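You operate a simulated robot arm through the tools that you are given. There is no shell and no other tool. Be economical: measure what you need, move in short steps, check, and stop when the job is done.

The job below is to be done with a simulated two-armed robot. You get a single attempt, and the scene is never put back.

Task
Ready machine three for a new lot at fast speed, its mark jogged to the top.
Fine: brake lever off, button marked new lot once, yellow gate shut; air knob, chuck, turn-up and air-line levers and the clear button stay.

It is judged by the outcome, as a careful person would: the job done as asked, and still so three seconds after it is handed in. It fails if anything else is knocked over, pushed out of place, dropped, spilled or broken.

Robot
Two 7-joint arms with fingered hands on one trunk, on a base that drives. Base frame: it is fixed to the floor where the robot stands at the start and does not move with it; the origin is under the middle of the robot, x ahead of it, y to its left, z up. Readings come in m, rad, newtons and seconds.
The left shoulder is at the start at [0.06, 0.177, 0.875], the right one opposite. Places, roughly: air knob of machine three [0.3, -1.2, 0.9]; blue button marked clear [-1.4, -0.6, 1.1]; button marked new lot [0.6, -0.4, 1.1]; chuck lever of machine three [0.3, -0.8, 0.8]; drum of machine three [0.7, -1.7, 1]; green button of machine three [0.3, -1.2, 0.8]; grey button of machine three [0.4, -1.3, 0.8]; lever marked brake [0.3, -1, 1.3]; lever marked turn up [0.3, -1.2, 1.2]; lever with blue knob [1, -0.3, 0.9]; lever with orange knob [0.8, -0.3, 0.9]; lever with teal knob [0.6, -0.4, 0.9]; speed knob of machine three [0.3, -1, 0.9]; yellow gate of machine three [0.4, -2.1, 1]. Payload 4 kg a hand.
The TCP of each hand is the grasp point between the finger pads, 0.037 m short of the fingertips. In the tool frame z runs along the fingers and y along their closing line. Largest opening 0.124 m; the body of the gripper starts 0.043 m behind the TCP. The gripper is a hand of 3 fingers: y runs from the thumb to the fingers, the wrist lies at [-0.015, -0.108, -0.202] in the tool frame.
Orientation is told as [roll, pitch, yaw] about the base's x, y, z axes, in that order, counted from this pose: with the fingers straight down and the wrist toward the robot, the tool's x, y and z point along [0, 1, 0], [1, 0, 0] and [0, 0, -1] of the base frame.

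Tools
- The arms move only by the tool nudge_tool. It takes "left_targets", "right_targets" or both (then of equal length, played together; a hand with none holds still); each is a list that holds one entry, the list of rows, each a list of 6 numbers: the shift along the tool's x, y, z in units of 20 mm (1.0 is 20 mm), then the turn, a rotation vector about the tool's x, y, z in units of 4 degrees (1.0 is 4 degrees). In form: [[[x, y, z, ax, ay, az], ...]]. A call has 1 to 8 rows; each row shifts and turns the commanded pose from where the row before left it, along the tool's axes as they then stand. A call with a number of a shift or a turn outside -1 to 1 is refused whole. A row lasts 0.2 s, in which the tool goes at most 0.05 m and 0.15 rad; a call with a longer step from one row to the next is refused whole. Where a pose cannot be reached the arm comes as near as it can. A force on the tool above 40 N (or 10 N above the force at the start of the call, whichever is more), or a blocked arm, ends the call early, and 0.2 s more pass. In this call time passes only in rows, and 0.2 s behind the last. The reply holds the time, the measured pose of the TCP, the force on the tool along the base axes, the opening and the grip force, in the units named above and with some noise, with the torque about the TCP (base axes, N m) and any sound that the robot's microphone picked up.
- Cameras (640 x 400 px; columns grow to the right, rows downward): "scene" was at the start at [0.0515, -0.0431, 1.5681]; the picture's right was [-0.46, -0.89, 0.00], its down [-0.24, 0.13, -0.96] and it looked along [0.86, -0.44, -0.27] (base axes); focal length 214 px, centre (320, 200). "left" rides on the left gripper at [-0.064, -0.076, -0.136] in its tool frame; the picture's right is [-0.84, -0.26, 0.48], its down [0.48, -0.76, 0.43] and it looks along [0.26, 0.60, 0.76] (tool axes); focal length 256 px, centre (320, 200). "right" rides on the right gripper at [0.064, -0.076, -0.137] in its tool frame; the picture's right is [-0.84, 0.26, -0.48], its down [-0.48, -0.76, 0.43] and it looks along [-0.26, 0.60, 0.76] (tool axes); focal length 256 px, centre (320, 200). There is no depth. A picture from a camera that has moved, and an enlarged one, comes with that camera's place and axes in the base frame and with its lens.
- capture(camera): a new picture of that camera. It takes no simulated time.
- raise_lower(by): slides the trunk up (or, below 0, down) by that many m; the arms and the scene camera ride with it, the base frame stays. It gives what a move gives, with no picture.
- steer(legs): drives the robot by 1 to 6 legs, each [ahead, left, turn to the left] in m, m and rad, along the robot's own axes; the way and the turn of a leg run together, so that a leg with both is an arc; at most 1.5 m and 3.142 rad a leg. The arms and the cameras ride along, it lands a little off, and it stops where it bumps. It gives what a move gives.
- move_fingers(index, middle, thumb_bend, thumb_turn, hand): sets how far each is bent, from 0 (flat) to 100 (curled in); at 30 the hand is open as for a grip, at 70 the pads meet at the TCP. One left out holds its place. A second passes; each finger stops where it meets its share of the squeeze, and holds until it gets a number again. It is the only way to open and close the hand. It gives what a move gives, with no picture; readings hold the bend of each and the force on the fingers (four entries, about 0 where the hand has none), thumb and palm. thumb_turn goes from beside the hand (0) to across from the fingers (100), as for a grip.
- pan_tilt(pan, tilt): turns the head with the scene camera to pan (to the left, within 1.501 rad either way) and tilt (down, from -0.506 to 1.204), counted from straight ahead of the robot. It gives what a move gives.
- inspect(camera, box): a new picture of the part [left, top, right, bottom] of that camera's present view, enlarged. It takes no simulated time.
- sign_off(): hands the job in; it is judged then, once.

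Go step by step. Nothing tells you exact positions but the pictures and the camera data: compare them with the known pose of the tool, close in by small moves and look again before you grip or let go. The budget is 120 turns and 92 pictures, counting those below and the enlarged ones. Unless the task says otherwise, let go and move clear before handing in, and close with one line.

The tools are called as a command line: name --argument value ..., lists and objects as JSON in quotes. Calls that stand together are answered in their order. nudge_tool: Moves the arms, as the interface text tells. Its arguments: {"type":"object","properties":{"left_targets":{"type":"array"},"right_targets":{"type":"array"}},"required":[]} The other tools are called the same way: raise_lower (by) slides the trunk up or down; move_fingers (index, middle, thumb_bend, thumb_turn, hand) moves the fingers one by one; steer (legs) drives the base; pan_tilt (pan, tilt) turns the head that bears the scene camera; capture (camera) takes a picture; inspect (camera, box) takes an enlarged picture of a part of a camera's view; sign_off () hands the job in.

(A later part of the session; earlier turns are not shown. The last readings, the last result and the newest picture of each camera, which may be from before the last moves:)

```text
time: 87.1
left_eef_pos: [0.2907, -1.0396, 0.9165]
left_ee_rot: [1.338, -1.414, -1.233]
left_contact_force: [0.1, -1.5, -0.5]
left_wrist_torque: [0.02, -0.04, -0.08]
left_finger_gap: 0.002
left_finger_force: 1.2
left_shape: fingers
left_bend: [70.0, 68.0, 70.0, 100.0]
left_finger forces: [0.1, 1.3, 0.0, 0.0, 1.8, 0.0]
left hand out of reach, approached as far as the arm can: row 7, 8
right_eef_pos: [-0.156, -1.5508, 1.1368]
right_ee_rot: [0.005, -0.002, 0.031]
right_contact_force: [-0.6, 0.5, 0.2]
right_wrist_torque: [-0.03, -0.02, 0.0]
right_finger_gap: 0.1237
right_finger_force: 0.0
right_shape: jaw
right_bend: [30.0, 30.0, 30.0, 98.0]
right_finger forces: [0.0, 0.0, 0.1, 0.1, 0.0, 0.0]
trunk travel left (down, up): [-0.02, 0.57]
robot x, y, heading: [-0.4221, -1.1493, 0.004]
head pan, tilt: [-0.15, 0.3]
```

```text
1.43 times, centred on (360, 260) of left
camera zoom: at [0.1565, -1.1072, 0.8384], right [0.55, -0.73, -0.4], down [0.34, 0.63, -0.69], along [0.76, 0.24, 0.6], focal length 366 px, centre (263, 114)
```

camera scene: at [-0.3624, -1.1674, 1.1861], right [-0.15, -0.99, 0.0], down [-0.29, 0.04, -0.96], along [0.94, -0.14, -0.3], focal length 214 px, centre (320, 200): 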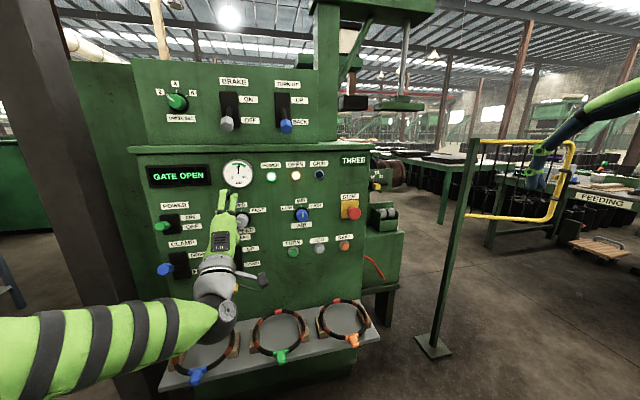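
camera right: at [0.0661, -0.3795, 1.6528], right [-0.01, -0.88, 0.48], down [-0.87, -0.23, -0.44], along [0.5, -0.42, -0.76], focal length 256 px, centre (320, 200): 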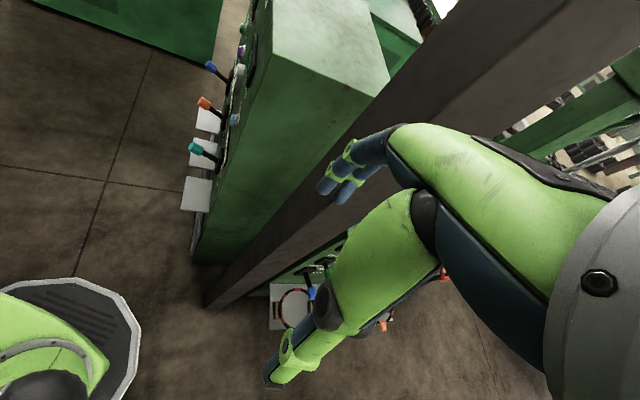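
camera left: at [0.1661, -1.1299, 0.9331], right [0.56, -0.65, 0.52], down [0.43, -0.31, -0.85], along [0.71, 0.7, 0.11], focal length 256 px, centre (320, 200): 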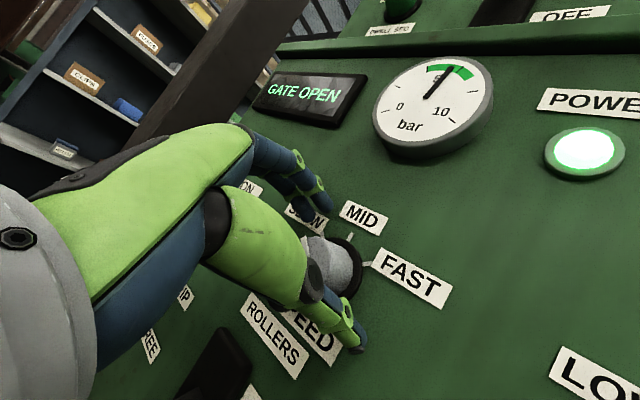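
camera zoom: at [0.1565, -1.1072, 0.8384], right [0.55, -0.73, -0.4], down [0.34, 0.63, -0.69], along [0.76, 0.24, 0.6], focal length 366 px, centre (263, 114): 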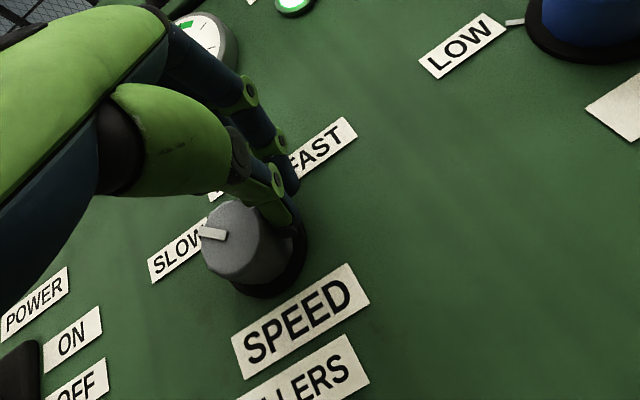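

The hand slipped off sideways before turning much. I retract, roll back, and look at the pointer before re-gripping a bit lower.

nudge_tool --left_targets '[[[0, 0, -1, 0, 0, -1], [0, 0, -1, 0, 0, -1], [0, 0, -1, 0, 0, -1], [0, 0, -0.8, 0, 0, -1], [0, 0, 0, 0, 0, -1], [0, 0, 0, 0, 0, -1], [0, 0, 0, 0, 0, -1], [0, 0, 0, 0, 0, -1]]]'

move_fingers --hand "left" --index 42 --middle 42 --thumb_bend 42

nudge_tool --left_targets '[[[0, 0, 0, 0, 0, -1], [0, 0, 0, 0, 0, -1], [0, 0, 0, 0, 0, -1], [0, 0, 0, 0, 0, -1], [0, 0, 0, 0, 0, -1], [0, 0, 0, 0, 0, -1], [0, 0, 0, 0, 0, -1], [0, 0, 0, 0, 0, -1]]]'

capture --camera "left"

inspect --camera "scene" --box '[180, 160, 340, 280]'

```text
time: 88.9
left_eef_pos: [0.2147, -1.0486, 0.9193]
left_ee_rot: [-1.473, -1.17, 1.571]
left_contact_force: [-0.6, 0.4, -0.4]
left_wrist_torque: [0.01, -0.01, -0.02]
left_finger_gap: 0.0021
left_finger_force: 0.0
left_shape: fingers
left_bend: [70.0, 69.0, 70.0, 100.0]
left_finger forces: [0.1, 0.1, 0.1, 0.0, 0.0, 0.0]
right_eef_pos: [-0.1569, -1.5504, 1.1357]
right_ee_rot: [0.005, -0.002, 0.03]
right_contact_force: [0.1, 1.1, -0.1]
right_wrist_torque: [-0.01, 0.0, 0.0]
right_finger_gap: 0.1238
right_finger_force: 0.1
right_shape: jaw
right_bend: [30.0, 30.0, 30.0, 98.0]
right_finger forces: [0.1, 0.1, 0.0, 0.1, 0.1, 0.0]
trunk travel left (down, up): [-0.02, 0.57]
robot x, y, heading: [-0.4241, -1.1533, 0.001]
head pan, tilt: [-0.15, 0.3]
```

```text
time: 89.9
left_eef_pos: [0.2145, -1.0476, 0.9183]
left_ee_rot: [-1.471, -1.172, 1.569]
left_contact_force: [0.1, -0.2, 0.0]
left_wrist_torque: [-0.03, 0.01, 0.0]
left_finger_gap: 0.0868
left_finger_force: 0.0
left_shape: fingers
left_bend: [42.0, 42.0, 42.0, 99.0]
left_finger forces: [0.1, 0.0, 0.0, 0.0, 0.1, 0.0]
right_eef_pos: [-0.1567, -1.5516, 1.1361]
right_ee_rot: [0.006, -0.002, 0.029]
right_contact_force: [0.3, 0.4, -0.9]
right_wrist_torque: [-0.01, 0.02, -0.03]
right_finger_gap: 0.1239
right_finger_force: 0.0
right_shape: jaw
right_bend: [30.0, 30.0, 30.0, 98.0]
right_finger forces: [0.0, 0.0, 0.0, 0.1, 0.0, 0.0]
trunk travel left (down, up): [-0.02, 0.57]
robot x, y, heading: [-0.424, -1.1577, 0.001]
head pan, tilt: [-0.15, 0.3]
```

```text
time: 91.7
left_eef_pos: [0.2154, -1.0493, 0.919]
left_ee_rot: [-1.526, -0.613, 1.633]
left_contact_force: [-0.3, -0.9, 1.4]
left_wrist_torque: [0.01, 0.02, 0.01]
left_finger_gap: 0.0867
left_finger_force: 0.2
left_shape: fingers
left_bend: [42.0, 42.0, 42.0, 99.0]
left_finger forces: [0.0, 0.0, 0.0, 0.0, 0.0, 0.0]
right_eef_pos: [-0.1571, -1.5501, 1.1359]
right_ee_rot: [0.005, -0.002, 0.03]
right_contact_force: [0.6, 1.4, -0.6]
right_wrist_torque: [0.01, 0.0, 0.02]
right_finger_gap: 0.1237
right_finger_force: 0.0
right_shape: jaw
right_bend: [30.0, 30.0, 30.0, 98.0]
right_finger forces: [0.0, 0.1, 0.0, 0.0, 0.1, 0.0]
trunk travel left (down, up): [-0.02, 0.57]
robot x, y, heading: [-0.4234, -1.1511, -0.002]
head pan, tilt: [-0.15, 0.3]
```

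```text
50 pictures are left
camera left: at [0.0877, -1.1596, 0.9341], right [0.56, -0.64, 0.52], down [0.43, -0.31, -0.85], along [0.71, 0.7, 0.11], focal length 256 px, centre (320, 200)
```

left: 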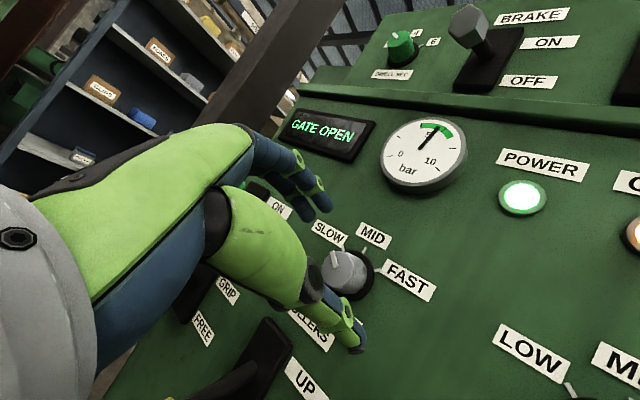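

```text
3.33 times, centred on (260, 220) of scene
camera zoom: at [-0.3624, -1.1674, 1.1861], right [-0.15, -0.99, 0.0], down [-0.29, 0.04, -0.96], along [0.94, -0.14, -0.3], focal length 715 px, centre (520, 133)
```

zoom: 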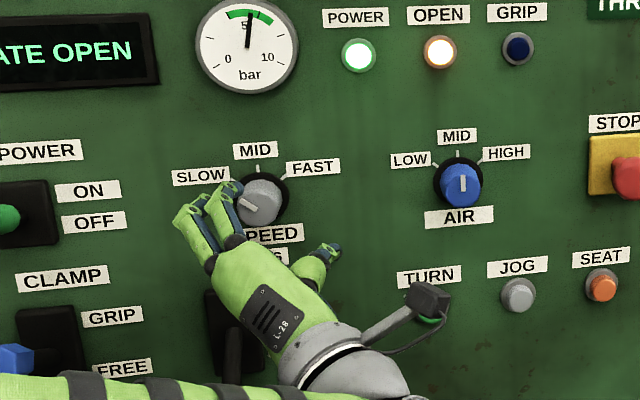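

Still at SLOW. I'll re-grip centred lower (y≈-1.021, z≈0.911), deeper, and squeeze harder.

nudge_tool --left_targets '[[[0.78, 0.69, 0, 0, 0, 0], [0, 0, 0.9, 0, 0, 0], [0, 0, 0.9, 0, 0, 0], [0, 0, 0.9, 0, 0, 0], [0, 0, 0.9, 0, 0, 0], [0, 0, 0.7, 0, 0, 0]]]'

inspect --camera "scene" --box '[200, 170, 300, 245]'

move_fingers --hand "left" --index 85 --middle 85 --thumb_bend 85

```text
time: 93.1
left_eef_pos: [0.297, -1.0202, 0.9117]
left_ee_rot: [-1.526, -0.615, 1.633]
left_contact_force: [-10.2, -1.4, -0.5]
left_wrist_torque: [0.02, -0.37, 0.35]
left_finger_gap: 0.0864
left_finger_force: 5.2
left_shape: fingers
left_bend: [42.0, 42.0, 42.0, 99.0]
left_finger forces: [9.3, 1.1, 0.1, 0.0, 0.0, 0.0]
right_eef_pos: [-0.1582, -1.5504, 1.1367]
right_ee_rot: [0.005, -0.003, 0.032]
right_contact_force: [0.5, 0.1, 0.4]
right_wrist_torque: [-0.04, 0.0, -0.03]
right_finger_gap: 0.1238
right_finger_force: 0.0
right_shape: jaw
right_bend: [30.0, 30.0, 30.0, 98.0]
right_finger forces: [0.0, 0.0, 0.0, 0.0, 0.0, 0.1]
trunk travel left (down, up): [-0.02, 0.57]
robot x, y, heading: [-0.4211, -1.1472, -0.001]
head pan, tilt: [-0.15, 0.3]
```

```text
5.33 times, centred on (250, 208) of scene
camera zoom: at [-0.3632, -1.1674, 1.1861], right [-0.15, -0.99, 0.0], down [-0.29, 0.04, -0.96], along [0.94, -0.14, -0.3], focal length 1144 px, centre (693, 160)
```

zoom: 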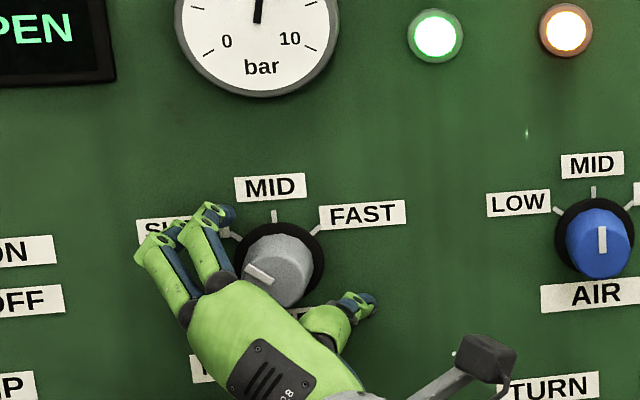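

```text
time: 94.1
left_eef_pos: [0.2959, -1.0219, 0.9111]
left_ee_rot: [-1.525, -0.616, 1.633]
left_contact_force: [-24.4, -6.1, -2.7]
left_wrist_torque: [0.06, -0.57, 1.06]
left_finger_gap: 0.0339
left_finger_force: 38.2
left_shape: fingers
left_bend: [59.0, 56.0, 59.0, 100.0]
left_finger forces: [14.5, 27.9, 0.0, 0.0, 33.2, 0.1]
right_eef_pos: [-0.16, -1.5512, 1.1357]
right_ee_rot: [0.005, -0.002, 0.03]
right_contact_force: [-0.7, 0.3, -0.4]
right_wrist_torque: [-0.02, 0.01, 0.02]
right_finger_gap: 0.1239
right_finger_force: 0.1
right_shape: jaw
right_bend: [30.0, 30.0, 30.0, 98.0]
right_finger forces: [0.0, 0.1, 0.1, 0.0, 0.0, 0.0]
trunk travel left (down, up): [-0.02, 0.57]
robot x, y, heading: [-0.4232, -1.1529, -0.002]
head pan, tilt: [-0.15, 0.3]
```

Good central grip with balanced forces. Back off 4 mm from the face and turn.

nudge_tool --left_targets '[[[0, 0, -0.2, 0, 0, 0], [0, 0, 0, 0, 0, 1], [0, 0, 0, 0, 0, 1], [0, 0, 0, 0, 0, 1], [0, 0, 0, 0, 0, 1], [0, 0, 0, 0, 0, 1], [0, 0, 0, 0, 0, 1]]]'

inspect --camera "scene" --box '[200, 170, 300, 245]'

```text
time: 95.7
left_eef_pos: [0.2945, -1.0208, 0.9087]
left_ee_rot: [-1.491, -1.032, 1.59]
left_contact_force: [1.7, -4.5, -8.2]
left_wrist_torque: [0.0, -0.25, 0.35]
left_finger_gap: 0.0313
left_finger_force: 26.9
left_shape: fingers
left_bend: [59.0, 57.0, 59.0, 100.0]
left_finger forces: [10.3, 13.1, 0.0, 0.1, 30.0, 0.0]
right_eef_pos: [-0.1566, -1.5499, 1.1368]
right_ee_rot: [0.006, -0.002, 0.03]
right_contact_force: [-0.5, -0.6, 0.7]
right_wrist_torque: [-0.02, 0.01, -0.02]
right_finger_gap: 0.1243
right_finger_force: 0.0
right_shape: jaw
right_bend: [30.0, 30.0, 30.0, 98.0]
right_finger forces: [0.0, 0.0, 0.0, 0.0, 0.1, 0.0]
trunk travel left (down, up): [-0.02, 0.57]
robot x, y, heading: [-0.423, -1.1512, -0.003]
head pan, tilt: [-0.15, 0.3]
```

```text
5.33 times, centred on (250, 208) of scene
camera zoom: at [-0.3618, -1.1676, 1.1859], right [-0.15, -0.99, 0.0], down [-0.29, 0.04, -0.96], along [0.94, -0.14, -0.3], focal length 1144 px, centre (693, 160)
```

zoom: 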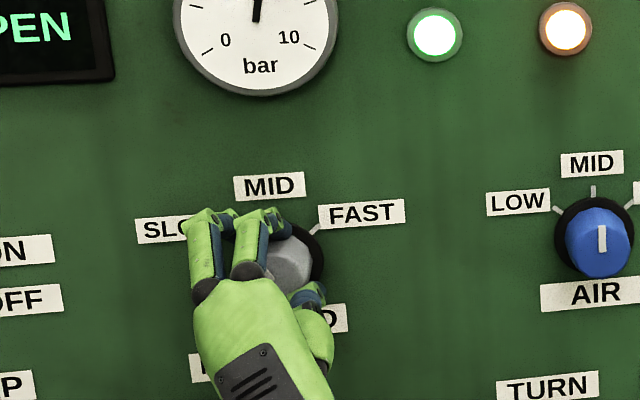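

nudge_tool --left_targets '[[[0, 0, 0, 0, 0, 1], [0, 0, 0, 0, 0, 1], [0, 0, 0, 0, 0, 1], [0, 0, 0, 0, 0, 1], [0, 0, 0, 0, 0, 1]]]'

inspect --camera "left" --box '[220, 160, 460, 400]'

```text
time: 96.9
left_eef_pos: [0.2958, -1.0203, 0.9092]
left_ee_rot: [-1.35, -1.38, 1.443]
left_contact_force: [-4.7, -2.2, -19.1]
left_wrist_torque: [-0.11, -0.1, 0.19]
left_finger_gap: 0.0311
left_finger_force: 29.6
left_shape: fingers
left_bend: [61.0, 58.0, 58.0, 100.0]
left_finger forces: [9.2, 11.6, 0.0, 0.0, 37.9, 0.1]
right_eef_pos: [-0.156, -1.5507, 1.1363]
right_ee_rot: [0.006, -0.002, 0.032]
right_contact_force: [0.1, -0.5, -0.5]
right_wrist_torque: [0.0, 0.01, 0.01]
right_finger_gap: 0.1238
right_finger_force: 0.1
right_shape: jaw
right_bend: [30.0, 30.0, 30.0, 98.0]
right_finger forces: [0.1, 0.0, 0.0, 0.1, 0.1, 0.0]
trunk travel left (down, up): [-0.02, 0.57]
robot x, y, heading: [-0.4195, -1.1547, -0.002]
head pan, tilt: [-0.15, 0.3]
```

```text
1.67 times, centred on (340, 280) of left
camera zoom: at [0.1628, -1.11, 0.8536], right [0.55, -0.82, -0.12], down [0.37, 0.37, -0.85], along [0.75, 0.43, 0.51], focal length 427 px, centre (287, 67)
```

zoom: 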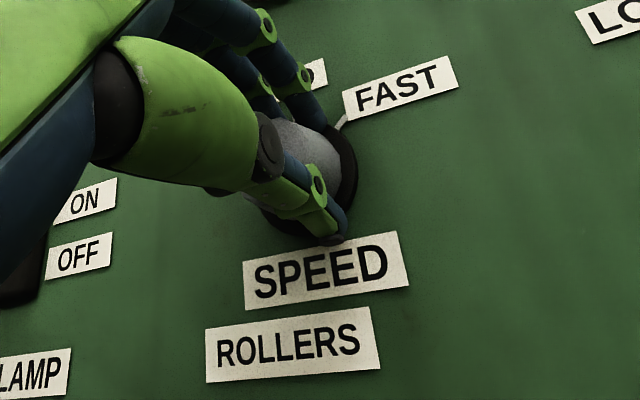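

nudge_tool --left_targets '[[[0, -0.1, 0, 0, 0, 1], [0, -0.05, 0, 0, 0, 1], [0, 0, 0, 0, 0, 1]]]'

move_fingers --hand "left" --index 42 --middle 42 --thumb_bend 42

inspect --camera "left" --box '[220, 160, 460, 400]'

```text
time: 97.7
left_eef_pos: [0.2943, -1.0203, 0.9064]
left_ee_rot: [0.486, -1.526, -0.396]
left_contact_force: [-2.4, 2.1, -10.8]
left_wrist_torque: [-0.09, -0.33, 0.14]
left_finger_gap: 0.0302
left_finger_force: 26.3
left_shape: fingers
left_bend: [61.0, 58.0, 59.0, 100.0]
left_finger forces: [10.3, 12.3, 0.0, 0.0, 31.1, 0.0]
right_eef_pos: [-0.1565, -1.5507, 1.1359]
right_ee_rot: [0.006, -0.002, 0.03]
right_contact_force: [0.6, 0.0, 0.1]
right_wrist_torque: [0.02, -0.01, 0.0]
right_finger_gap: 0.1238
right_finger_force: 0.1
right_shape: jaw
right_bend: [30.0, 30.0, 30.0, 98.0]
right_finger forces: [0.0, 0.0, 0.0, 0.0, 0.0, 0.0]
trunk travel left (down, up): [-0.02, 0.57]
robot x, y, heading: [-0.4256, -1.1519, 0.003]
head pan, tilt: [-0.15, 0.3]
```

```text
time: 98.7
left_eef_pos: [0.2936, -1.0206, 0.9072]
left_ee_rot: [0.502, -1.529, -0.41]
left_contact_force: [0.4, 0.4, 0.4]
left_wrist_torque: [-0.01, 0.01, 0.03]
left_finger_gap: 0.0865
left_finger_force: 0.1
left_shape: fingers
left_bend: [42.0, 42.0, 42.0, 99.0]
left_finger forces: [0.1, 0.0, 0.0, 0.0, 0.0, 0.1]
right_eef_pos: [-0.1578, -1.551, 1.1359]
right_ee_rot: [0.007, -0.002, 0.029]
right_contact_force: [-0.9, -0.5, 0.0]
right_wrist_torque: [-0.04, 0.0, 0.01]
right_finger_gap: 0.1241
right_finger_force: 0.0
right_shape: jaw
right_bend: [30.0, 30.0, 30.0, 98.0]
right_finger forces: [0.0, 0.0, 0.1, 0.0, 0.0, 0.1]
trunk travel left (down, up): [-0.02, 0.57]
robot x, y, heading: [-0.425, -1.152, -0.004]
head pan, tilt: [-0.15, 0.3]
```

```text
1.67 times, centred on (340, 280) of left
camera zoom: at [0.1605, -1.0964, 0.8373], right [0.54, -0.79, -0.29], down [0.36, 0.53, -0.77], along [0.76, 0.31, 0.57], focal length 427 px, centre (287, 67)
```

zoom: 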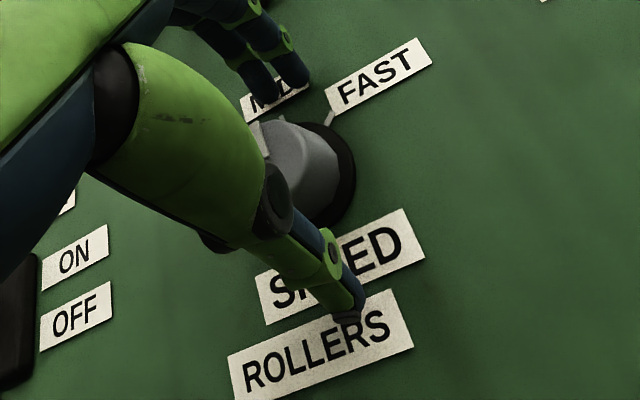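

The knob followed: the pointer is now around MID. Roll the open hand back 60° in place and re-grip.

nudge_tool --left_targets '[[[0, 0.1, 0, 0, 0, -1], [0, 0.1, 0, 0, 0, -1], [0, 0, 0, 0, 0, -1], [0, 0, 0, 0, 0, -1], [0, 0, 0, 0, 0, -1], [0, 0, 0, 0, 0, -1], [0, 0, 0, 0, 0, -1], [0, 0, 0, 0, 0, -1]]]'

nudge_tool --left_targets '[[[0, 0, 0, 0, 0, -1], [0, 0, 0, 0, 0, -1], [0, 0, 0, 0, 0, -1], [0, 0, 0, 0, 0, -1], [0, 0, 0, 0, 0, -1], [0, 0, 0, 0, 0, -1], [0, 0, 0, 0, 0, -1]]]'

inspect --camera "scene" --box '[200, 170, 300, 245]'

move_fingers --hand "left" --index 85 --middle 85 --thumb_bend 85

```text
time: 100.5
left_eef_pos: [0.2945, -1.0206, 0.9114]
left_ee_rot: [-1.497, -1.032, 1.594]
left_contact_force: [0.3, 0.6, -0.6]
left_wrist_torque: [0.01, 0.0, 0.02]
left_finger_gap: 0.0869
left_finger_force: 0.0
left_shape: fingers
left_bend: [42.0, 42.0, 42.0, 99.0]
left_finger forces: [0.1, 0.0, 0.0, 0.0, 0.0, 0.0]
right_eef_pos: [-0.1567, -1.5506, 1.136]
right_ee_rot: [0.006, -0.002, 0.029]
right_contact_force: [-0.2, 0.4, 0.4]
right_wrist_torque: [0.0, 0.0, 0.02]
right_finger_gap: 0.1241
right_finger_force: 0.0
right_shape: jaw
right_bend: [30.0, 30.0, 30.0, 98.0]
right_finger forces: [0.1, 0.1, 0.0, 0.1, 0.0, 0.1]
trunk travel left (down, up): [-0.02, 0.57]
robot x, y, heading: [-0.426, -1.1503, -0.008]
head pan, tilt: [-0.15, 0.3]
```

```text
time: 102.1
left_eef_pos: [0.294, -1.0217, 0.9115]
left_ee_rot: [-1.525, -0.543, 1.638]
left_contact_force: [1.1, 0.4, 1.0]
left_wrist_torque: [-0.03, -0.01, 0.01]
left_finger_gap: 0.0868
left_finger_force: 0.1
left_shape: fingers
left_bend: [42.0, 42.0, 42.0, 99.0]
left_finger forces: [0.1, 0.0, 0.0, 0.0, 0.0, 0.0]
right_eef_pos: [-0.1565, -1.5507, 1.1366]
right_ee_rot: [0.007, -0.002, 0.03]
right_contact_force: [0.2, -0.1, -0.1]
right_wrist_torque: [0.02, -0.01, -0.02]
right_finger_gap: 0.124
right_finger_force: 0.0
right_shape: jaw
right_bend: [30.0, 30.0, 30.0, 98.0]
right_finger forces: [0.1, 0.0, 0.0, 0.0, 0.1, 0.0]
trunk travel left (down, up): [-0.02, 0.57]
robot x, y, heading: [-0.4222, -1.1522, 0.004]
head pan, tilt: [-0.15, 0.3]
```

```text
5.33 times, centred on (250, 208) of scene
camera zoom: at [-0.3623, -1.1675, 1.1861], right [-0.15, -0.99, 0.0], down [-0.29, 0.04, -0.96], along [0.94, -0.14, -0.3], focal length 1144 px, centre (693, 160)
```

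zoom: 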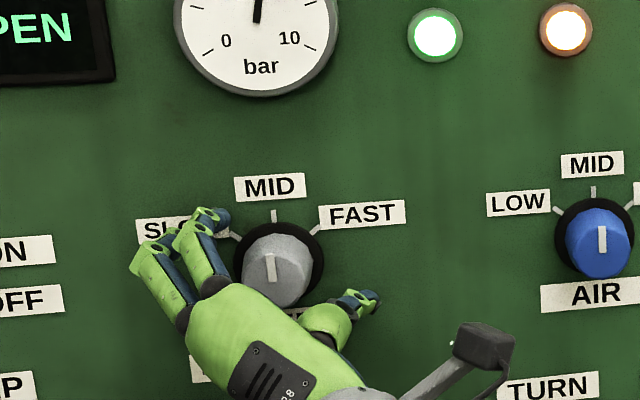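

```text
time: 103.1
left_eef_pos: [0.2937, -1.0217, 0.912]
left_ee_rot: [-1.527, -0.545, 1.637]
left_contact_force: [-7.1, -4.7, -0.2]
left_wrist_torque: [0.06, -0.36, 0.79]
left_finger_gap: 0.0311
left_finger_force: 32.8
left_shape: fingers
left_bend: [59.0, 57.0, 61.0, 100.0]
left_finger forces: [14.8, 17.9, 0.0, 0.1, 32.3, 0.0]
right_eef_pos: [-0.1574, -1.5513, 1.1354]
right_ee_rot: [0.007, -0.003, 0.03]
right_contact_force: [-0.3, 0.6, 0.1]
right_wrist_torque: [0.0, -0.01, -0.03]
right_finger_gap: 0.1238
right_finger_force: 0.1
right_shape: jaw
right_bend: [30.0, 30.0, 30.0, 98.0]
right_finger forces: [0.0, 0.1, 0.0, 0.0, 0.0, 0.1]
trunk travel left (down, up): [-0.02, 0.57]
robot x, y, heading: [-0.4244, -1.1554, 0.001]
head pan, tilt: [-0.15, 0.3]
```

Pointer is right at MID. Turning again toward FAST.

nudge_tool --left_targets '[[[0, 0, 0, 0, 0, 1], [0, 0, 0, 0, 0, 1], [0, 0, 0, 0, 0, 1], [0, 0, 0, 0, 0, 1], [0, 0, 0, 0, 0, 1], [0, 0, 0, 0, 0, 1], [0, -0.05, 0, 0, 0, 1], [0, -0.05, 0, 0, 0, 1]]]'

nudge_tool --left_targets '[[[0, -0.05, 0, 0, 0, 1], [0, 0, 0, 0, 0, 1], [0, 0, 0, 0, 0, 1], [0, 0, 0, 0, 0, 1], [0, -0.1, 0, 0, 0, 1], [0, -0.05, 0, 0, 0, 1], [0, 0, 0, 0, 0, 0.8]]]'

move_fingers --hand "left" --index 42 --middle 42 --thumb_bend 42

nudge_tool --left_targets '[[[0, 0, -1, 0, 0, -0.5], [0, 0, -1, 0, 0, -1], [0, 0, -1, 0, 0, -1], [0, 0, -1, 0, 0, -1], [0, 0, -0.5, 0, 0, -1], [0, 0, 0, 0, 0, -1], [0, 0, 0, 0, 0, -1]]]'

inspect --camera "scene" --box '[180, 160, 340, 280]'

```text
time: 104.9
left_eef_pos: [0.2944, -1.0207, 0.9099]
left_ee_rot: [-1.485, -1.103, 1.585]
left_contact_force: [-15.3, 0.3, -11.6]
left_wrist_torque: [-0.06, -0.43, 0.6]
left_finger_gap: 0.0312
left_finger_force: 32.1
left_shape: fingers
left_bend: [60.0, 58.0, 60.0, 100.0]
left_finger forces: [10.8, 17.4, 0.1, 0.0, 36.0, 0.0]
right_eef_pos: [-0.157, -1.5499, 1.1363]
right_ee_rot: [0.006, -0.004, 0.032]
right_contact_force: [0.5, -0.1, -0.4]
right_wrist_torque: [0.0, -0.02, -0.03]
right_finger_gap: 0.1237
right_finger_force: 0.0
right_shape: jaw
right_bend: [30.0, 30.0, 30.0, 98.0]
right_finger forces: [0.0, 0.0, 0.0, 0.0, 0.0, 0.0]
trunk travel left (down, up): [-0.02, 0.57]
robot x, y, heading: [-0.4217, -1.1525, 0.0]
head pan, tilt: [-0.15, 0.3]
```

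```text
time: 106.5
left_eef_pos: [0.2939, -1.0212, 0.9056]
left_ee_rot: [0.163, -1.531, -0.072]
left_contact_force: [-10.3, 10.9, -4.8]
left_wrist_torque: [-0.21, -0.71, 0.58]
left_finger_gap: 0.0285
left_finger_force: 29.6
left_shape: fingers
left_bend: [60.0, 58.0, 60.0, 100.0]
left_finger forces: [10.2, 19.1, 0.0, 0.0, 29.9, 0.1]
right_eef_pos: [-0.1573, -1.5488, 1.1346]
right_ee_rot: [0.005, -0.005, 0.031]
right_contact_force: [0.1, 0.1, 0.4]
right_wrist_torque: [-0.03, -0.02, 0.01]
right_finger_gap: 0.1241
right_finger_force: 0.1
right_shape: jaw
right_bend: [30.0, 30.0, 30.0, 98.0]
right_finger forces: [0.0, 0.0, 0.1, 0.1, 0.0, 0.0]
trunk travel left (down, up): [-0.02, 0.57]
robot x, y, heading: [-0.4214, -1.1529, 0.0]
head pan, tilt: [-0.15, 0.3]
```

```text
time: 107.5
left_eef_pos: [0.2936, -1.0233, 0.9066]
left_ee_rot: [0.19, -1.53, -0.102]
left_contact_force: [0.7, 0.2, -0.1]
left_wrist_torque: [0.01, 0.0, 0.0]
left_finger_gap: 0.0869
left_finger_force: 0.0
left_shape: fingers
left_bend: [42.0, 42.0, 42.0, 99.0]
left_finger forces: [0.0, 0.0, 0.0, 0.0, 0.0, 0.0]
right_eef_pos: [-0.1569, -1.5502, 1.1353]
right_ee_rot: [0.004, -0.002, 0.031]
right_contact_force: [-1.0, -0.1, 0.2]
right_wrist_torque: [0.0, -0.02, 0.01]
right_finger_gap: 0.1242
right_finger_force: 0.0
right_shape: jaw
right_bend: [30.0, 30.0, 30.0, 98.0]
right_finger forces: [0.0, 0.1, 0.0, 0.0, 0.1, 0.0]
trunk travel left (down, up): [-0.02, 0.57]
robot x, y, heading: [-0.423, -1.1558, 0.005]
head pan, tilt: [-0.15, 0.3]
```

```text
time: 109.1
left_eef_pos: [0.2042, -1.0309, 0.9094]
left_ee_rot: [-1.48, -1.123, 1.579]
left_contact_force: [0.7, 0.6, -0.4]
left_wrist_torque: [-0.01, 0.0, -0.01]
left_finger_gap: 0.0867
left_finger_force: 0.0
left_shape: fingers
left_bend: [42.0, 42.0, 42.0, 99.0]
left_finger forces: [0.0, 0.0, 0.0, 0.1, 0.1, 0.1]
right_eef_pos: [-0.1576, -1.5507, 1.1362]
right_ee_rot: [0.006, -0.002, 0.03]
right_contact_force: [0.0, -0.4, 0.0]
right_wrist_torque: [-0.02, 0.02, 0.0]
right_finger_gap: 0.1236
right_finger_force: 0.0
right_shape: jaw
right_bend: [30.0, 30.0, 30.0, 98.0]
right_finger forces: [0.1, 0.1, 0.1, 0.0, 0.0, 0.0]
trunk travel left (down, up): [-0.02, 0.57]
robot x, y, heading: [-0.4208, -1.1563, 0.002]
head pan, tilt: [-0.15, 0.3]
```

```text
3.33 times, centred on (260, 220) of scene
camera zoom: at [-0.3624, -1.1674, 1.1861], right [-0.15, -0.99, 0.0], down [-0.29, 0.04, -0.96], along [0.94, -0.14, -0.3], focal length 715 px, centre (520, 133)
```

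zoom: 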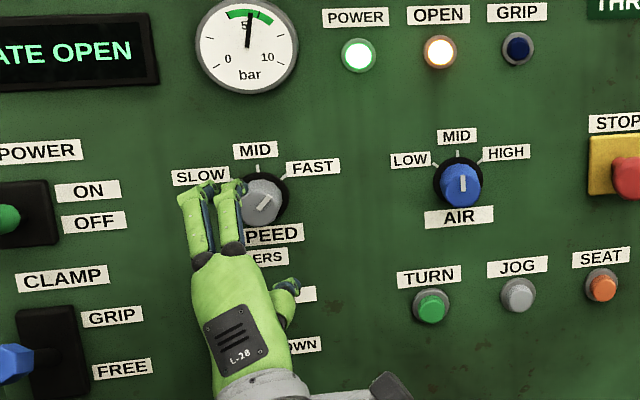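

inspect --camera "scene" --box '[225, 185, 275, 222]'

inspect --camera "left" --box '[280, 200, 480, 360]'

```text
10.81 times, centred on (250, 204) of scene
camera zoom: at [-0.3624, -1.1674, 1.1861], right [-0.15, -0.99, 0.0], down [-0.29, 0.04, -0.96], along [0.94, -0.14, -0.3], focal length 2319 px, centre (1077, 162)
```

zoom: 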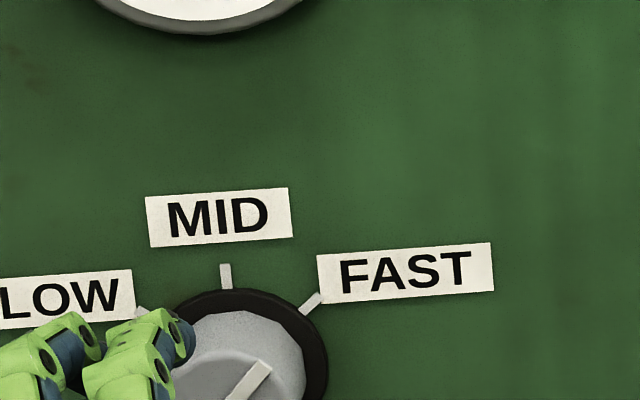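

```text
2.50 times, centred on (380, 280) of left
camera zoom: at [0.0748, -1.1346, 0.8756], right [0.56, -0.82, 0.11], down [0.39, 0.14, -0.91], along [0.73, 0.56, 0.4], focal length 640 px, centre (170, 0)
```

zoom: 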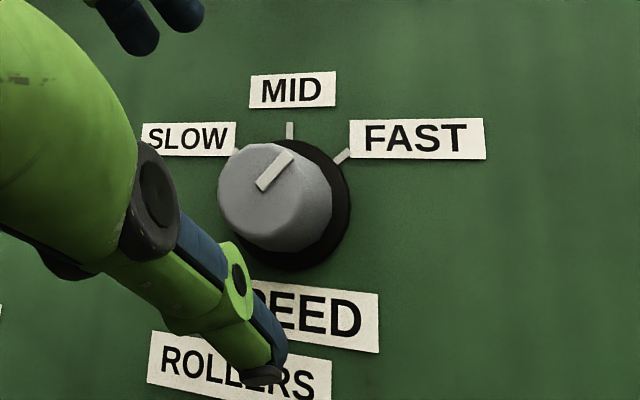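

Speed is on FAST. Now I study the gate and the drum.

pan_tilt --pan -0.8 --tilt 0.3

capture --camera "scene"

inspect --camera "scene" --box '[190, 90, 450, 260]'

```text
time: 110.1
left_eef_pos: [0.2051, -1.0313, 0.9098]
left_ee_rot: [-1.483, -1.123, 1.581]
left_contact_force: [0.0, -0.9, 0.9]
left_wrist_torque: [0.0, 0.01, 0.02]
left_finger_gap: 0.0871
left_finger_force: 0.0
left_shape: fingers
left_bend: [42.0, 42.0, 42.0, 99.0]
left_finger forces: [0.0, 0.1, 0.1, 0.1, 0.0, 0.0]
right_eef_pos: [-0.1573, -1.5507, 1.1373]
right_ee_rot: [0.005, -0.002, 0.029]
right_contact_force: [0.6, 0.1, 0.5]
right_wrist_torque: [0.01, 0.0, 0.0]
right_finger_gap: 0.1239
right_finger_force: 0.1
right_shape: jaw
right_bend: [30.0, 30.0, 30.0, 98.0]
right_finger forces: [0.0, 0.0, 0.0, 0.1, 0.0, 0.0]
trunk travel left (down, up): [-0.02, 0.57]
robot x, y, heading: [-0.4227, -1.1531, 0.002]
head pan, tilt: [-0.799, 0.3]
```

```text
40 pictures are left
camera scene: at [-0.3895, -1.2204, 1.1861], right [-0.72, -0.7, 0.0], down [-0.21, 0.21, -0.96], along [0.67, -0.68, -0.3], focal length 214 px, centre (320, 200)
```

scene: 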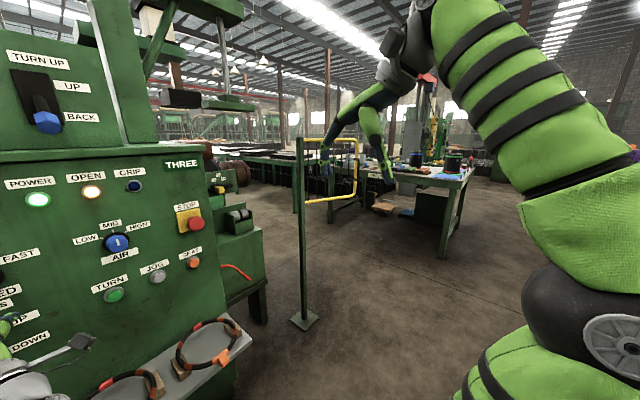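

```text
2.35 times, centred on (320, 175) of scene
camera zoom: at [-0.3895, -1.2204, 1.1861], right [-0.72, -0.7, 0.0], down [-0.21, 0.21, -0.96], along [0.67, -0.68, -0.3], focal length 505 px, centre (320, 259)
```

zoom: 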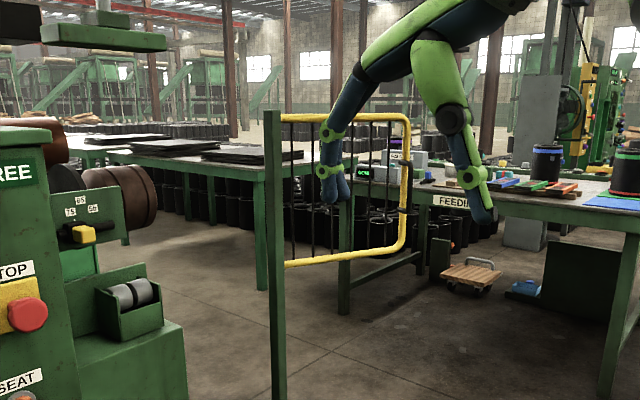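

Gate: hinge post near (0.44,-1.96), free end near (0.35,-2.27), top bar z≈1.15; shut should be swinging it round toward the machine. First I retract the left hand (back, up, left), then drive over so the right hand can reach the gate's top bar.

nudge_tool --left_targets '[[[0.3, 0.5, -1, 0, 0, 0], [0.5, 0.8, -1, 0, 0, 0], [0.6, 0.8, -1, 0, 0, 0], [0.8, 1, -0.8, 0, 0, 0], [0.8, 1, -0.8, 0, 0, 0], [0.8, 1, -0.6, 0, 0, 0], [0.8, 1, -0.5, 0, 0, 0], [0.8, 1, -0.3, 0, 0, 0]]]'

steer --legs '[[-0.12, 0, 0], [0, -0.7, 0]]'

raise_lower --by 0.14

pan_tilt --pan -0.25 --tilt 0.4

capture --camera "scene"

```text
time: 111.9
left_eef_pos: [0.074, -0.8824, 0.9953]
left_ee_rot: [-1.482, -1.123, 1.58]
left_contact_force: [-0.4, -0.3, -0.1]
left_wrist_torque: [0.01, -0.01, -0.03]
left_finger_gap: 0.0868
left_finger_force: 0.0
left_shape: fingers
left_bend: [42.0, 42.0, 42.0, 99.0]
left_finger forces: [0.1, 0.1, 0.0, 0.0, 0.1, 0.0]
right_eef_pos: [-0.1563, -1.5506, 1.1364]
right_ee_rot: [0.006, -0.003, 0.03]
right_contact_force: [-0.9, -0.3, 0.2]
right_wrist_torque: [0.03, -0.03, -0.02]
right_finger_gap: 0.1241
right_finger_force: 0.1
right_shape: jaw
right_bend: [30.0, 30.0, 30.0, 98.0]
right_finger forces: [0.1, 0.0, 0.0, 0.0, 0.0, 0.0]
trunk travel left (down, up): [-0.02, 0.57]
robot x, y, heading: [-0.4266, -1.1522, 0.001]
head pan, tilt: [-0.799, 0.3]
```

```text
time: 116.6
left_eef_pos: [-0.0442, -1.5825, 0.9954]
left_ee_rot: [-1.481, -1.124, 1.583]
left_contact_force: [-0.4, -0.3, 0.2]
left_wrist_torque: [-0.03, 0.02, 0.02]
left_finger_gap: 0.087
left_finger_force: 0.1
left_shape: fingers
left_bend: [42.0, 42.0, 42.0, 99.0]
left_finger forces: [0.0, 0.0, 0.0, 0.1, 0.1, 0.1]
right_eef_pos: [-0.274, -2.2501, 1.1364]
right_ee_rot: [0.003, -0.002, 0.034]
right_contact_force: [0.6, -0.1, -0.3]
right_wrist_torque: [-0.02, 0.03, -0.02]
right_finger_gap: 0.1241
right_finger_force: 0.0
right_shape: jaw
right_bend: [30.0, 30.0, 30.0, 98.0]
right_finger forces: [0.1, 0.0, 0.0, 0.0, 0.1, 0.0]
trunk travel left (down, up): [-0.02, 0.57]
robot x, y, heading: [-0.5445, -1.8555, 0.002]
head pan, tilt: [-0.799, 0.3]
```

```text
time: 118.3
left_eef_pos: [-0.0449, -1.5823, 1.1362]
left_ee_rot: [-1.481, -1.121, 1.582]
left_contact_force: [-0.4, -0.2, 0.2]
left_wrist_torque: [0.0, 0.02, 0.01]
left_finger_gap: 0.0866
left_finger_force: 0.1
left_shape: fingers
left_bend: [42.0, 42.0, 42.0, 99.0]
left_finger forces: [0.1, 0.0, 0.0, 0.0, 0.0, 0.0]
right_eef_pos: [-0.2734, -2.2514, 1.2755]
right_ee_rot: [0.006, -0.003, 0.034]
right_contact_force: [0.2, 0.1, -0.2]
right_wrist_torque: [-0.01, -0.01, -0.01]
right_finger_gap: 0.124
right_finger_force: 0.3
right_shape: jaw
right_bend: [30.0, 30.0, 30.0, 98.0]
right_finger forces: [0.0, 0.0, 0.0, 0.0, 0.1, 0.0]
trunk travel left (down, up): [-0.16, 0.43]
robot x, y, heading: [-0.5396, -1.8518, 0.004]
head pan, tilt: [-0.799, 0.3]
```

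```text
time: 119.2
left_eef_pos: [-0.0447, -1.5825, 1.1358]
left_ee_rot: [-1.482, -1.123, 1.583]
left_contact_force: [0.4, -0.9, -0.1]
left_wrist_torque: [0.0, 0.0, -0.02]
left_finger_gap: 0.0866
left_finger_force: 0.0
left_shape: fingers
left_bend: [42.0, 42.0, 42.0, 99.0]
left_finger forces: [0.0, 0.0, 0.1, 0.0, 0.0, 0.1]
right_eef_pos: [-0.2738, -2.2502, 1.2778]
right_ee_rot: [0.005, -0.001, 0.033]
right_contact_force: [-0.2, -0.3, 0.5]
right_wrist_torque: [0.0, -0.02, 0.01]
right_finger_gap: 0.1239
right_finger_force: 0.2
right_shape: jaw
right_bend: [30.0, 30.0, 30.0, 98.0]
right_finger forces: [0.1, 0.0, 0.0, 0.0, 0.0, 0.1]
trunk travel left (down, up): [-0.16, 0.43]
robot x, y, heading: [-0.5401, -1.857, 0.002]
head pan, tilt: [-0.25, 0.4]
```

```text
38 pictures are left
camera scene: at [-0.4829, -1.8768, 1.3168], right [-0.24, -0.97, 0.0], down [-0.38, 0.1, -0.92], along [0.89, -0.23, -0.39], focal length 214 px, centre (320, 200)
```

scene: 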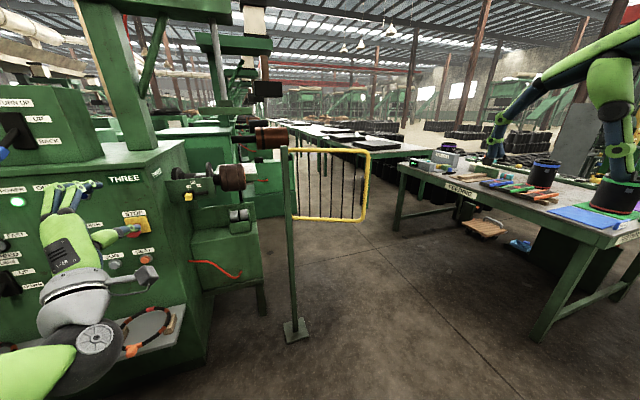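

inspect --camera "scene" --box '[150, 110, 390, 260]'

inspect --camera "scene" --box '[190, 150, 260, 205]'

```text
2.67 times, centred on (270, 185) of scene
camera zoom: at [-0.4829, -1.8768, 1.3168], right [-0.24, -0.97, 0.0], down [-0.38, 0.1, -0.92], along [0.89, -0.23, -0.39], focal length 572 px, centre (453, 240)
```

zoom: 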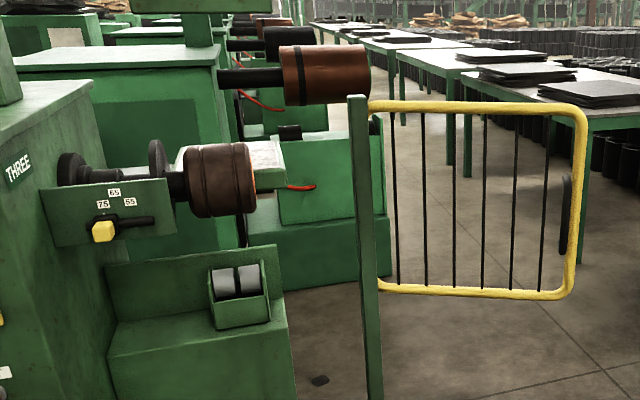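

```text
7.27 times, centred on (225, 178) of scene
camera zoom: at [-0.4829, -1.8768, 1.3168], right [-0.24, -0.97, 0.0], down [-0.38, 0.1, -0.92], along [0.89, -0.23, -0.39], focal length 1560 px, centre (1011, 364)
```

zoom: 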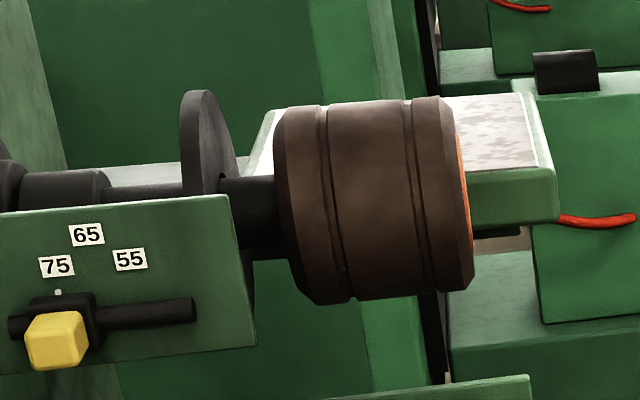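

Drum is visible, its end faces -y. I drive 0.2 m ahead and bring the open right hand over the gate's top bar.

steer --legs '[[0.2, 0, 0]]'

nudge_tool --right_targets '[[[0, 1, 0, 0, 0, 1], [0, 1, 0, 0, 0, 1], [0, 1, 0, 0, 0, 1], [0, 1, 0, 0, 0, 1], [-0.3, 1, 0, 0, 0, 0], [-0.3, 1, 0, 0, 0, 0], [0, 1, 0, 0, 0, 0], [0, 1, 0, 0, 0, 0]]]'

nudge_tool --right_targets '[[[0.3, 1, 0, 0, 0, 0], [0.3, 1, 0, 0, 0, 0], [0.3, 1, 0, 0, 0, 0], [0.3, 1, 0, 0, 0, 0], [0.3, 1, 0, 0, 0, 0], [0.3, 1, 0, 0, 0, 0], [0.3, 1, 0, 0, 0, 0], [0.3, 1, 0, 0, 0, 0]]]'

capture --camera "right"

```text
time: 120.8
left_eef_pos: [0.1572, -1.5814, 1.135]
left_ee_rot: [-1.483, -1.124, 1.581]
left_contact_force: [0.2, 0.4, 0.4]
left_wrist_torque: [0.01, 0.01, 0.0]
left_finger_gap: 0.0866
left_finger_force: 0.2
left_shape: fingers
left_bend: [42.0, 42.0, 42.0, 99.0]
left_finger forces: [0.0, 0.1, 0.0, 0.0, 0.0, 0.0]
right_eef_pos: [-0.0712, -2.2495, 1.2757]
right_ee_rot: [0.005, -0.002, 0.035]
right_contact_force: [0.3, 0.3, 0.6]
right_wrist_torque: [-0.03, 0.02, -0.01]
right_finger_gap: 0.1237
right_finger_force: 0.0
right_shape: jaw
right_bend: [30.0, 30.0, 30.0, 98.0]
right_finger forces: [0.1, 0.0, 0.1, 0.0, 0.0, 0.1]
trunk travel left (down, up): [-0.16, 0.43]
robot x, y, heading: [-0.3428, -1.8528, 0.008]
head pan, tilt: [-0.25, 0.4]
```

```text
time: 122.7
left_eef_pos: [0.1574, -1.5802, 1.1346]
left_ee_rot: [-1.481, -1.123, 1.585]
left_contact_force: [-0.6, -0.9, -0.2]
left_wrist_torque: [0.03, -0.01, -0.02]
left_finger_gap: 0.087
left_finger_force: 0.1
left_shape: fingers
left_bend: [42.0, 42.0, 42.0, 99.0]
left_finger forces: [0.0, 0.0, 0.1, 0.0, 0.1, 0.1]
right_eef_pos: [0.0828, -2.2871, 1.2752]
right_ee_rot: [0.006, -0.001, -0.246]
right_contact_force: [-0.2, -0.3, 0.9]
right_wrist_torque: [0.01, -0.07, 0.0]
right_finger_gap: 0.1239
right_finger_force: 0.1
right_shape: jaw
right_bend: [30.0, 30.0, 30.0, 98.0]
right_finger forces: [0.1, 0.0, 0.1, 0.0, 0.0, 0.0]
trunk travel left (down, up): [-0.16, 0.43]
robot x, y, heading: [-0.3427, -1.8546, 0.001]
head pan, tilt: [-0.25, 0.4]
```

```text
time: 124.5
left_eef_pos: [0.1564, -1.5817, 1.1374]
left_ee_rot: [-1.481, -1.123, 1.585]
left_contact_force: [0.7, -0.2, -0.4]
left_wrist_torque: [0.01, -0.01, 0.02]
left_finger_gap: 0.0868
left_finger_force: 0.1
left_shape: fingers
left_bend: [42.0, 42.0, 42.0, 99.0]
left_finger forces: [0.0, 0.1, 0.0, 0.0, 0.0, 0.1]
right_eef_pos: [0.1862, -2.2578, 1.2614]
right_ee_rot: [0.008, -0.001, -0.245]
right_contact_force: [-0.6, -0.1, -0.1]
right_wrist_torque: [0.0, -0.05, 0.02]
right_finger_gap: 0.1238
right_finger_force: 0.1
right_shape: jaw
right_bend: [30.0, 30.0, 30.0, 98.0]
right_finger forces: [0.1, 0.0, 0.0, 0.0, 0.1, 0.0]
right hand out of reach, approached as far as the arm can: row 4, 5, 6, 7, 8
trunk travel left (down, up): [-0.16, 0.43]
robot x, y, heading: [-0.3407, -1.8515, 0.006]
head pan, tilt: [-0.25, 0.4]
```

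```text
35 pictures are left
camera right: at [0.1264, -2.1797, 1.399], right [0.04, -0.88, 0.48], down [-0.85, -0.28, -0.44], along [0.52, -0.39, -0.76], focal length 256 px, centre (320, 200)
```

right: 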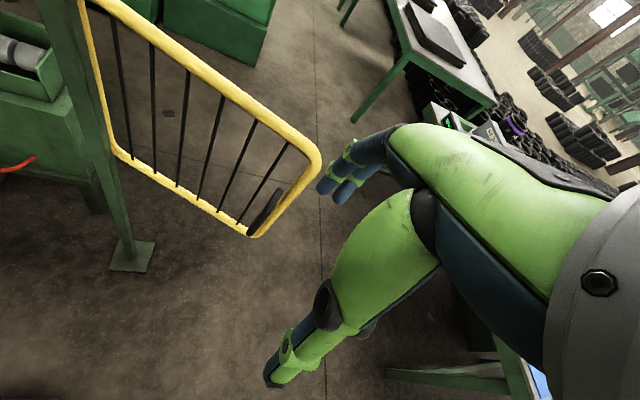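

Reach is limited because the hand is high relative to the low trunk. Raise the trunk 0.25 and come down and forward with the arm.

raise_lower --by 0.25

nudge_tool --right_targets '[[[0, 0.2, 1, 0, 0, 0], [0, 0.3, 1, 0, 0, 0], [0, 0.4, 1, 0, 0, 0], [0, 0.5, 1, 0, 0, 0], [0.2, 0.6, 1, 0, 0, 0], [0.2, 0.7, 1, 0, 0, 0], [0.2, 0.7, 1, 0, 0, 0], [0.2, 0.8, 1, 0, 0, 0]]]'

nudge_tool --right_targets '[[[0.3, 1, 0.6, 0, 0, 0], [0.3, 1, 0.6, 0, 0, 0], [0.3, 1, 0.6, 0, 0, 0], [0.3, 1, 0.4, 0, 0, 0]]]'

capture --camera "right"

```text
time: 127.0
left_eef_pos: [0.1573, -1.5823, 1.3849]
left_ee_rot: [-1.483, -1.123, 1.582]
left_contact_force: [0.4, 0.0, -0.9]
left_wrist_torque: [-0.05, 0.01, 0.02]
left_finger_gap: 0.0868
left_finger_force: 0.1
left_shape: fingers
left_bend: [42.0, 42.0, 42.0, 99.0]
left_finger forces: [0.0, 0.0, 0.0, 0.0, 0.0, 0.0]
right_eef_pos: [0.1863, -2.2574, 1.5107]
right_ee_rot: [0.006, 0.0, -0.244]
right_contact_force: [-0.2, 0.3, 0.6]
right_wrist_torque: [0.0, 0.0, -0.01]
right_finger_gap: 0.1241
right_finger_force: 0.0
right_shape: jaw
right_bend: [30.0, 30.0, 30.0, 98.0]
right_finger forces: [0.0, 0.0, 0.1, 0.0, 0.0, 0.1]
trunk travel left (down, up): [-0.41, 0.18]
robot x, y, heading: [-0.3398, -1.8508, -0.001]
head pan, tilt: [-0.25, 0.4]
```

```text
time: 128.8
left_eef_pos: [0.1578, -1.5818, 1.3842]
left_ee_rot: [-1.48, -1.121, 1.583]
left_contact_force: [0.1, 0.4, -0.6]
left_wrist_torque: [-0.02, -0.02, 0.0]
left_finger_gap: 0.0869
left_finger_force: 0.0
left_shape: fingers
left_bend: [42.0, 42.0, 42.0, 99.0]
left_finger forces: [0.1, 0.0, 0.0, 0.0, 0.1, 0.0]
right_eef_pos: [0.3174, -2.2805, 1.4139]
right_ee_rot: [0.007, 0.004, -0.244]
right_contact_force: [0.5, -0.2, 0.0]
right_wrist_torque: [-0.05, 0.02, 0.04]
right_finger_gap: 0.1237
right_finger_force: 0.0
right_shape: jaw
right_bend: [30.0, 30.0, 30.0, 98.0]
right_finger forces: [0.0, 0.0, 0.1, 0.0, 0.0, 0.0]
right hand out of reach, approached as far as the arm can: row 1, 2, 3, 4, 5, 6, 7, 8
trunk travel left (down, up): [-0.41, 0.18]
robot x, y, heading: [-0.3425, -1.8508, 0.002]
head pan, tilt: [-0.25, 0.4]
```

```text
time: 129.8
left_eef_pos: [0.156, -1.5807, 1.386]
left_ee_rot: [-1.484, -1.122, 1.583]
left_contact_force: [-1.1, 0.1, 0.2]
left_wrist_torque: [0.03, 0.02, 0.01]
left_finger_gap: 0.0872
left_finger_force: 0.1
left_shape: fingers
left_bend: [42.0, 42.0, 42.0, 99.0]
left_finger forces: [0.0, 0.0, 0.0, 0.0, 0.0, 0.1]
right_eef_pos: [0.3791, -2.2647, 1.3563]
right_ee_rot: [0.008, -0.001, -0.245]
right_contact_force: [0.1, 0.3, -0.5]
right_wrist_torque: [0.01, -0.02, -0.01]
right_finger_gap: 0.1238
right_finger_force: 0.0
right_shape: jaw
right_bend: [30.0, 30.0, 30.0, 98.0]
right_finger forces: [0.0, 0.0, 0.0, 0.1, 0.0, 0.0]
right hand out of reach, approached as far as the arm can: row 2, 3, 4
trunk travel left (down, up): [-0.41, 0.18]
robot x, y, heading: [-0.3391, -1.8502, 0.007]
head pan, tilt: [-0.25, 0.4]
```

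```text
34 pictures are left
camera right: at [0.3203, -2.1868, 1.494], right [0.04, -0.88, 0.48], down [-0.85, -0.28, -0.44], along [0.52, -0.39, -0.76], focal length 256 px, centre (320, 200)
```

right: 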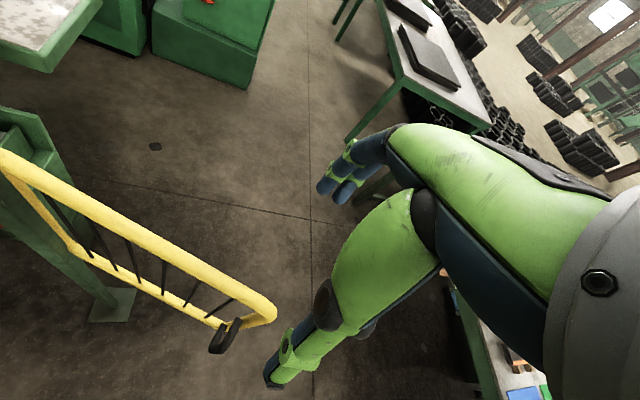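

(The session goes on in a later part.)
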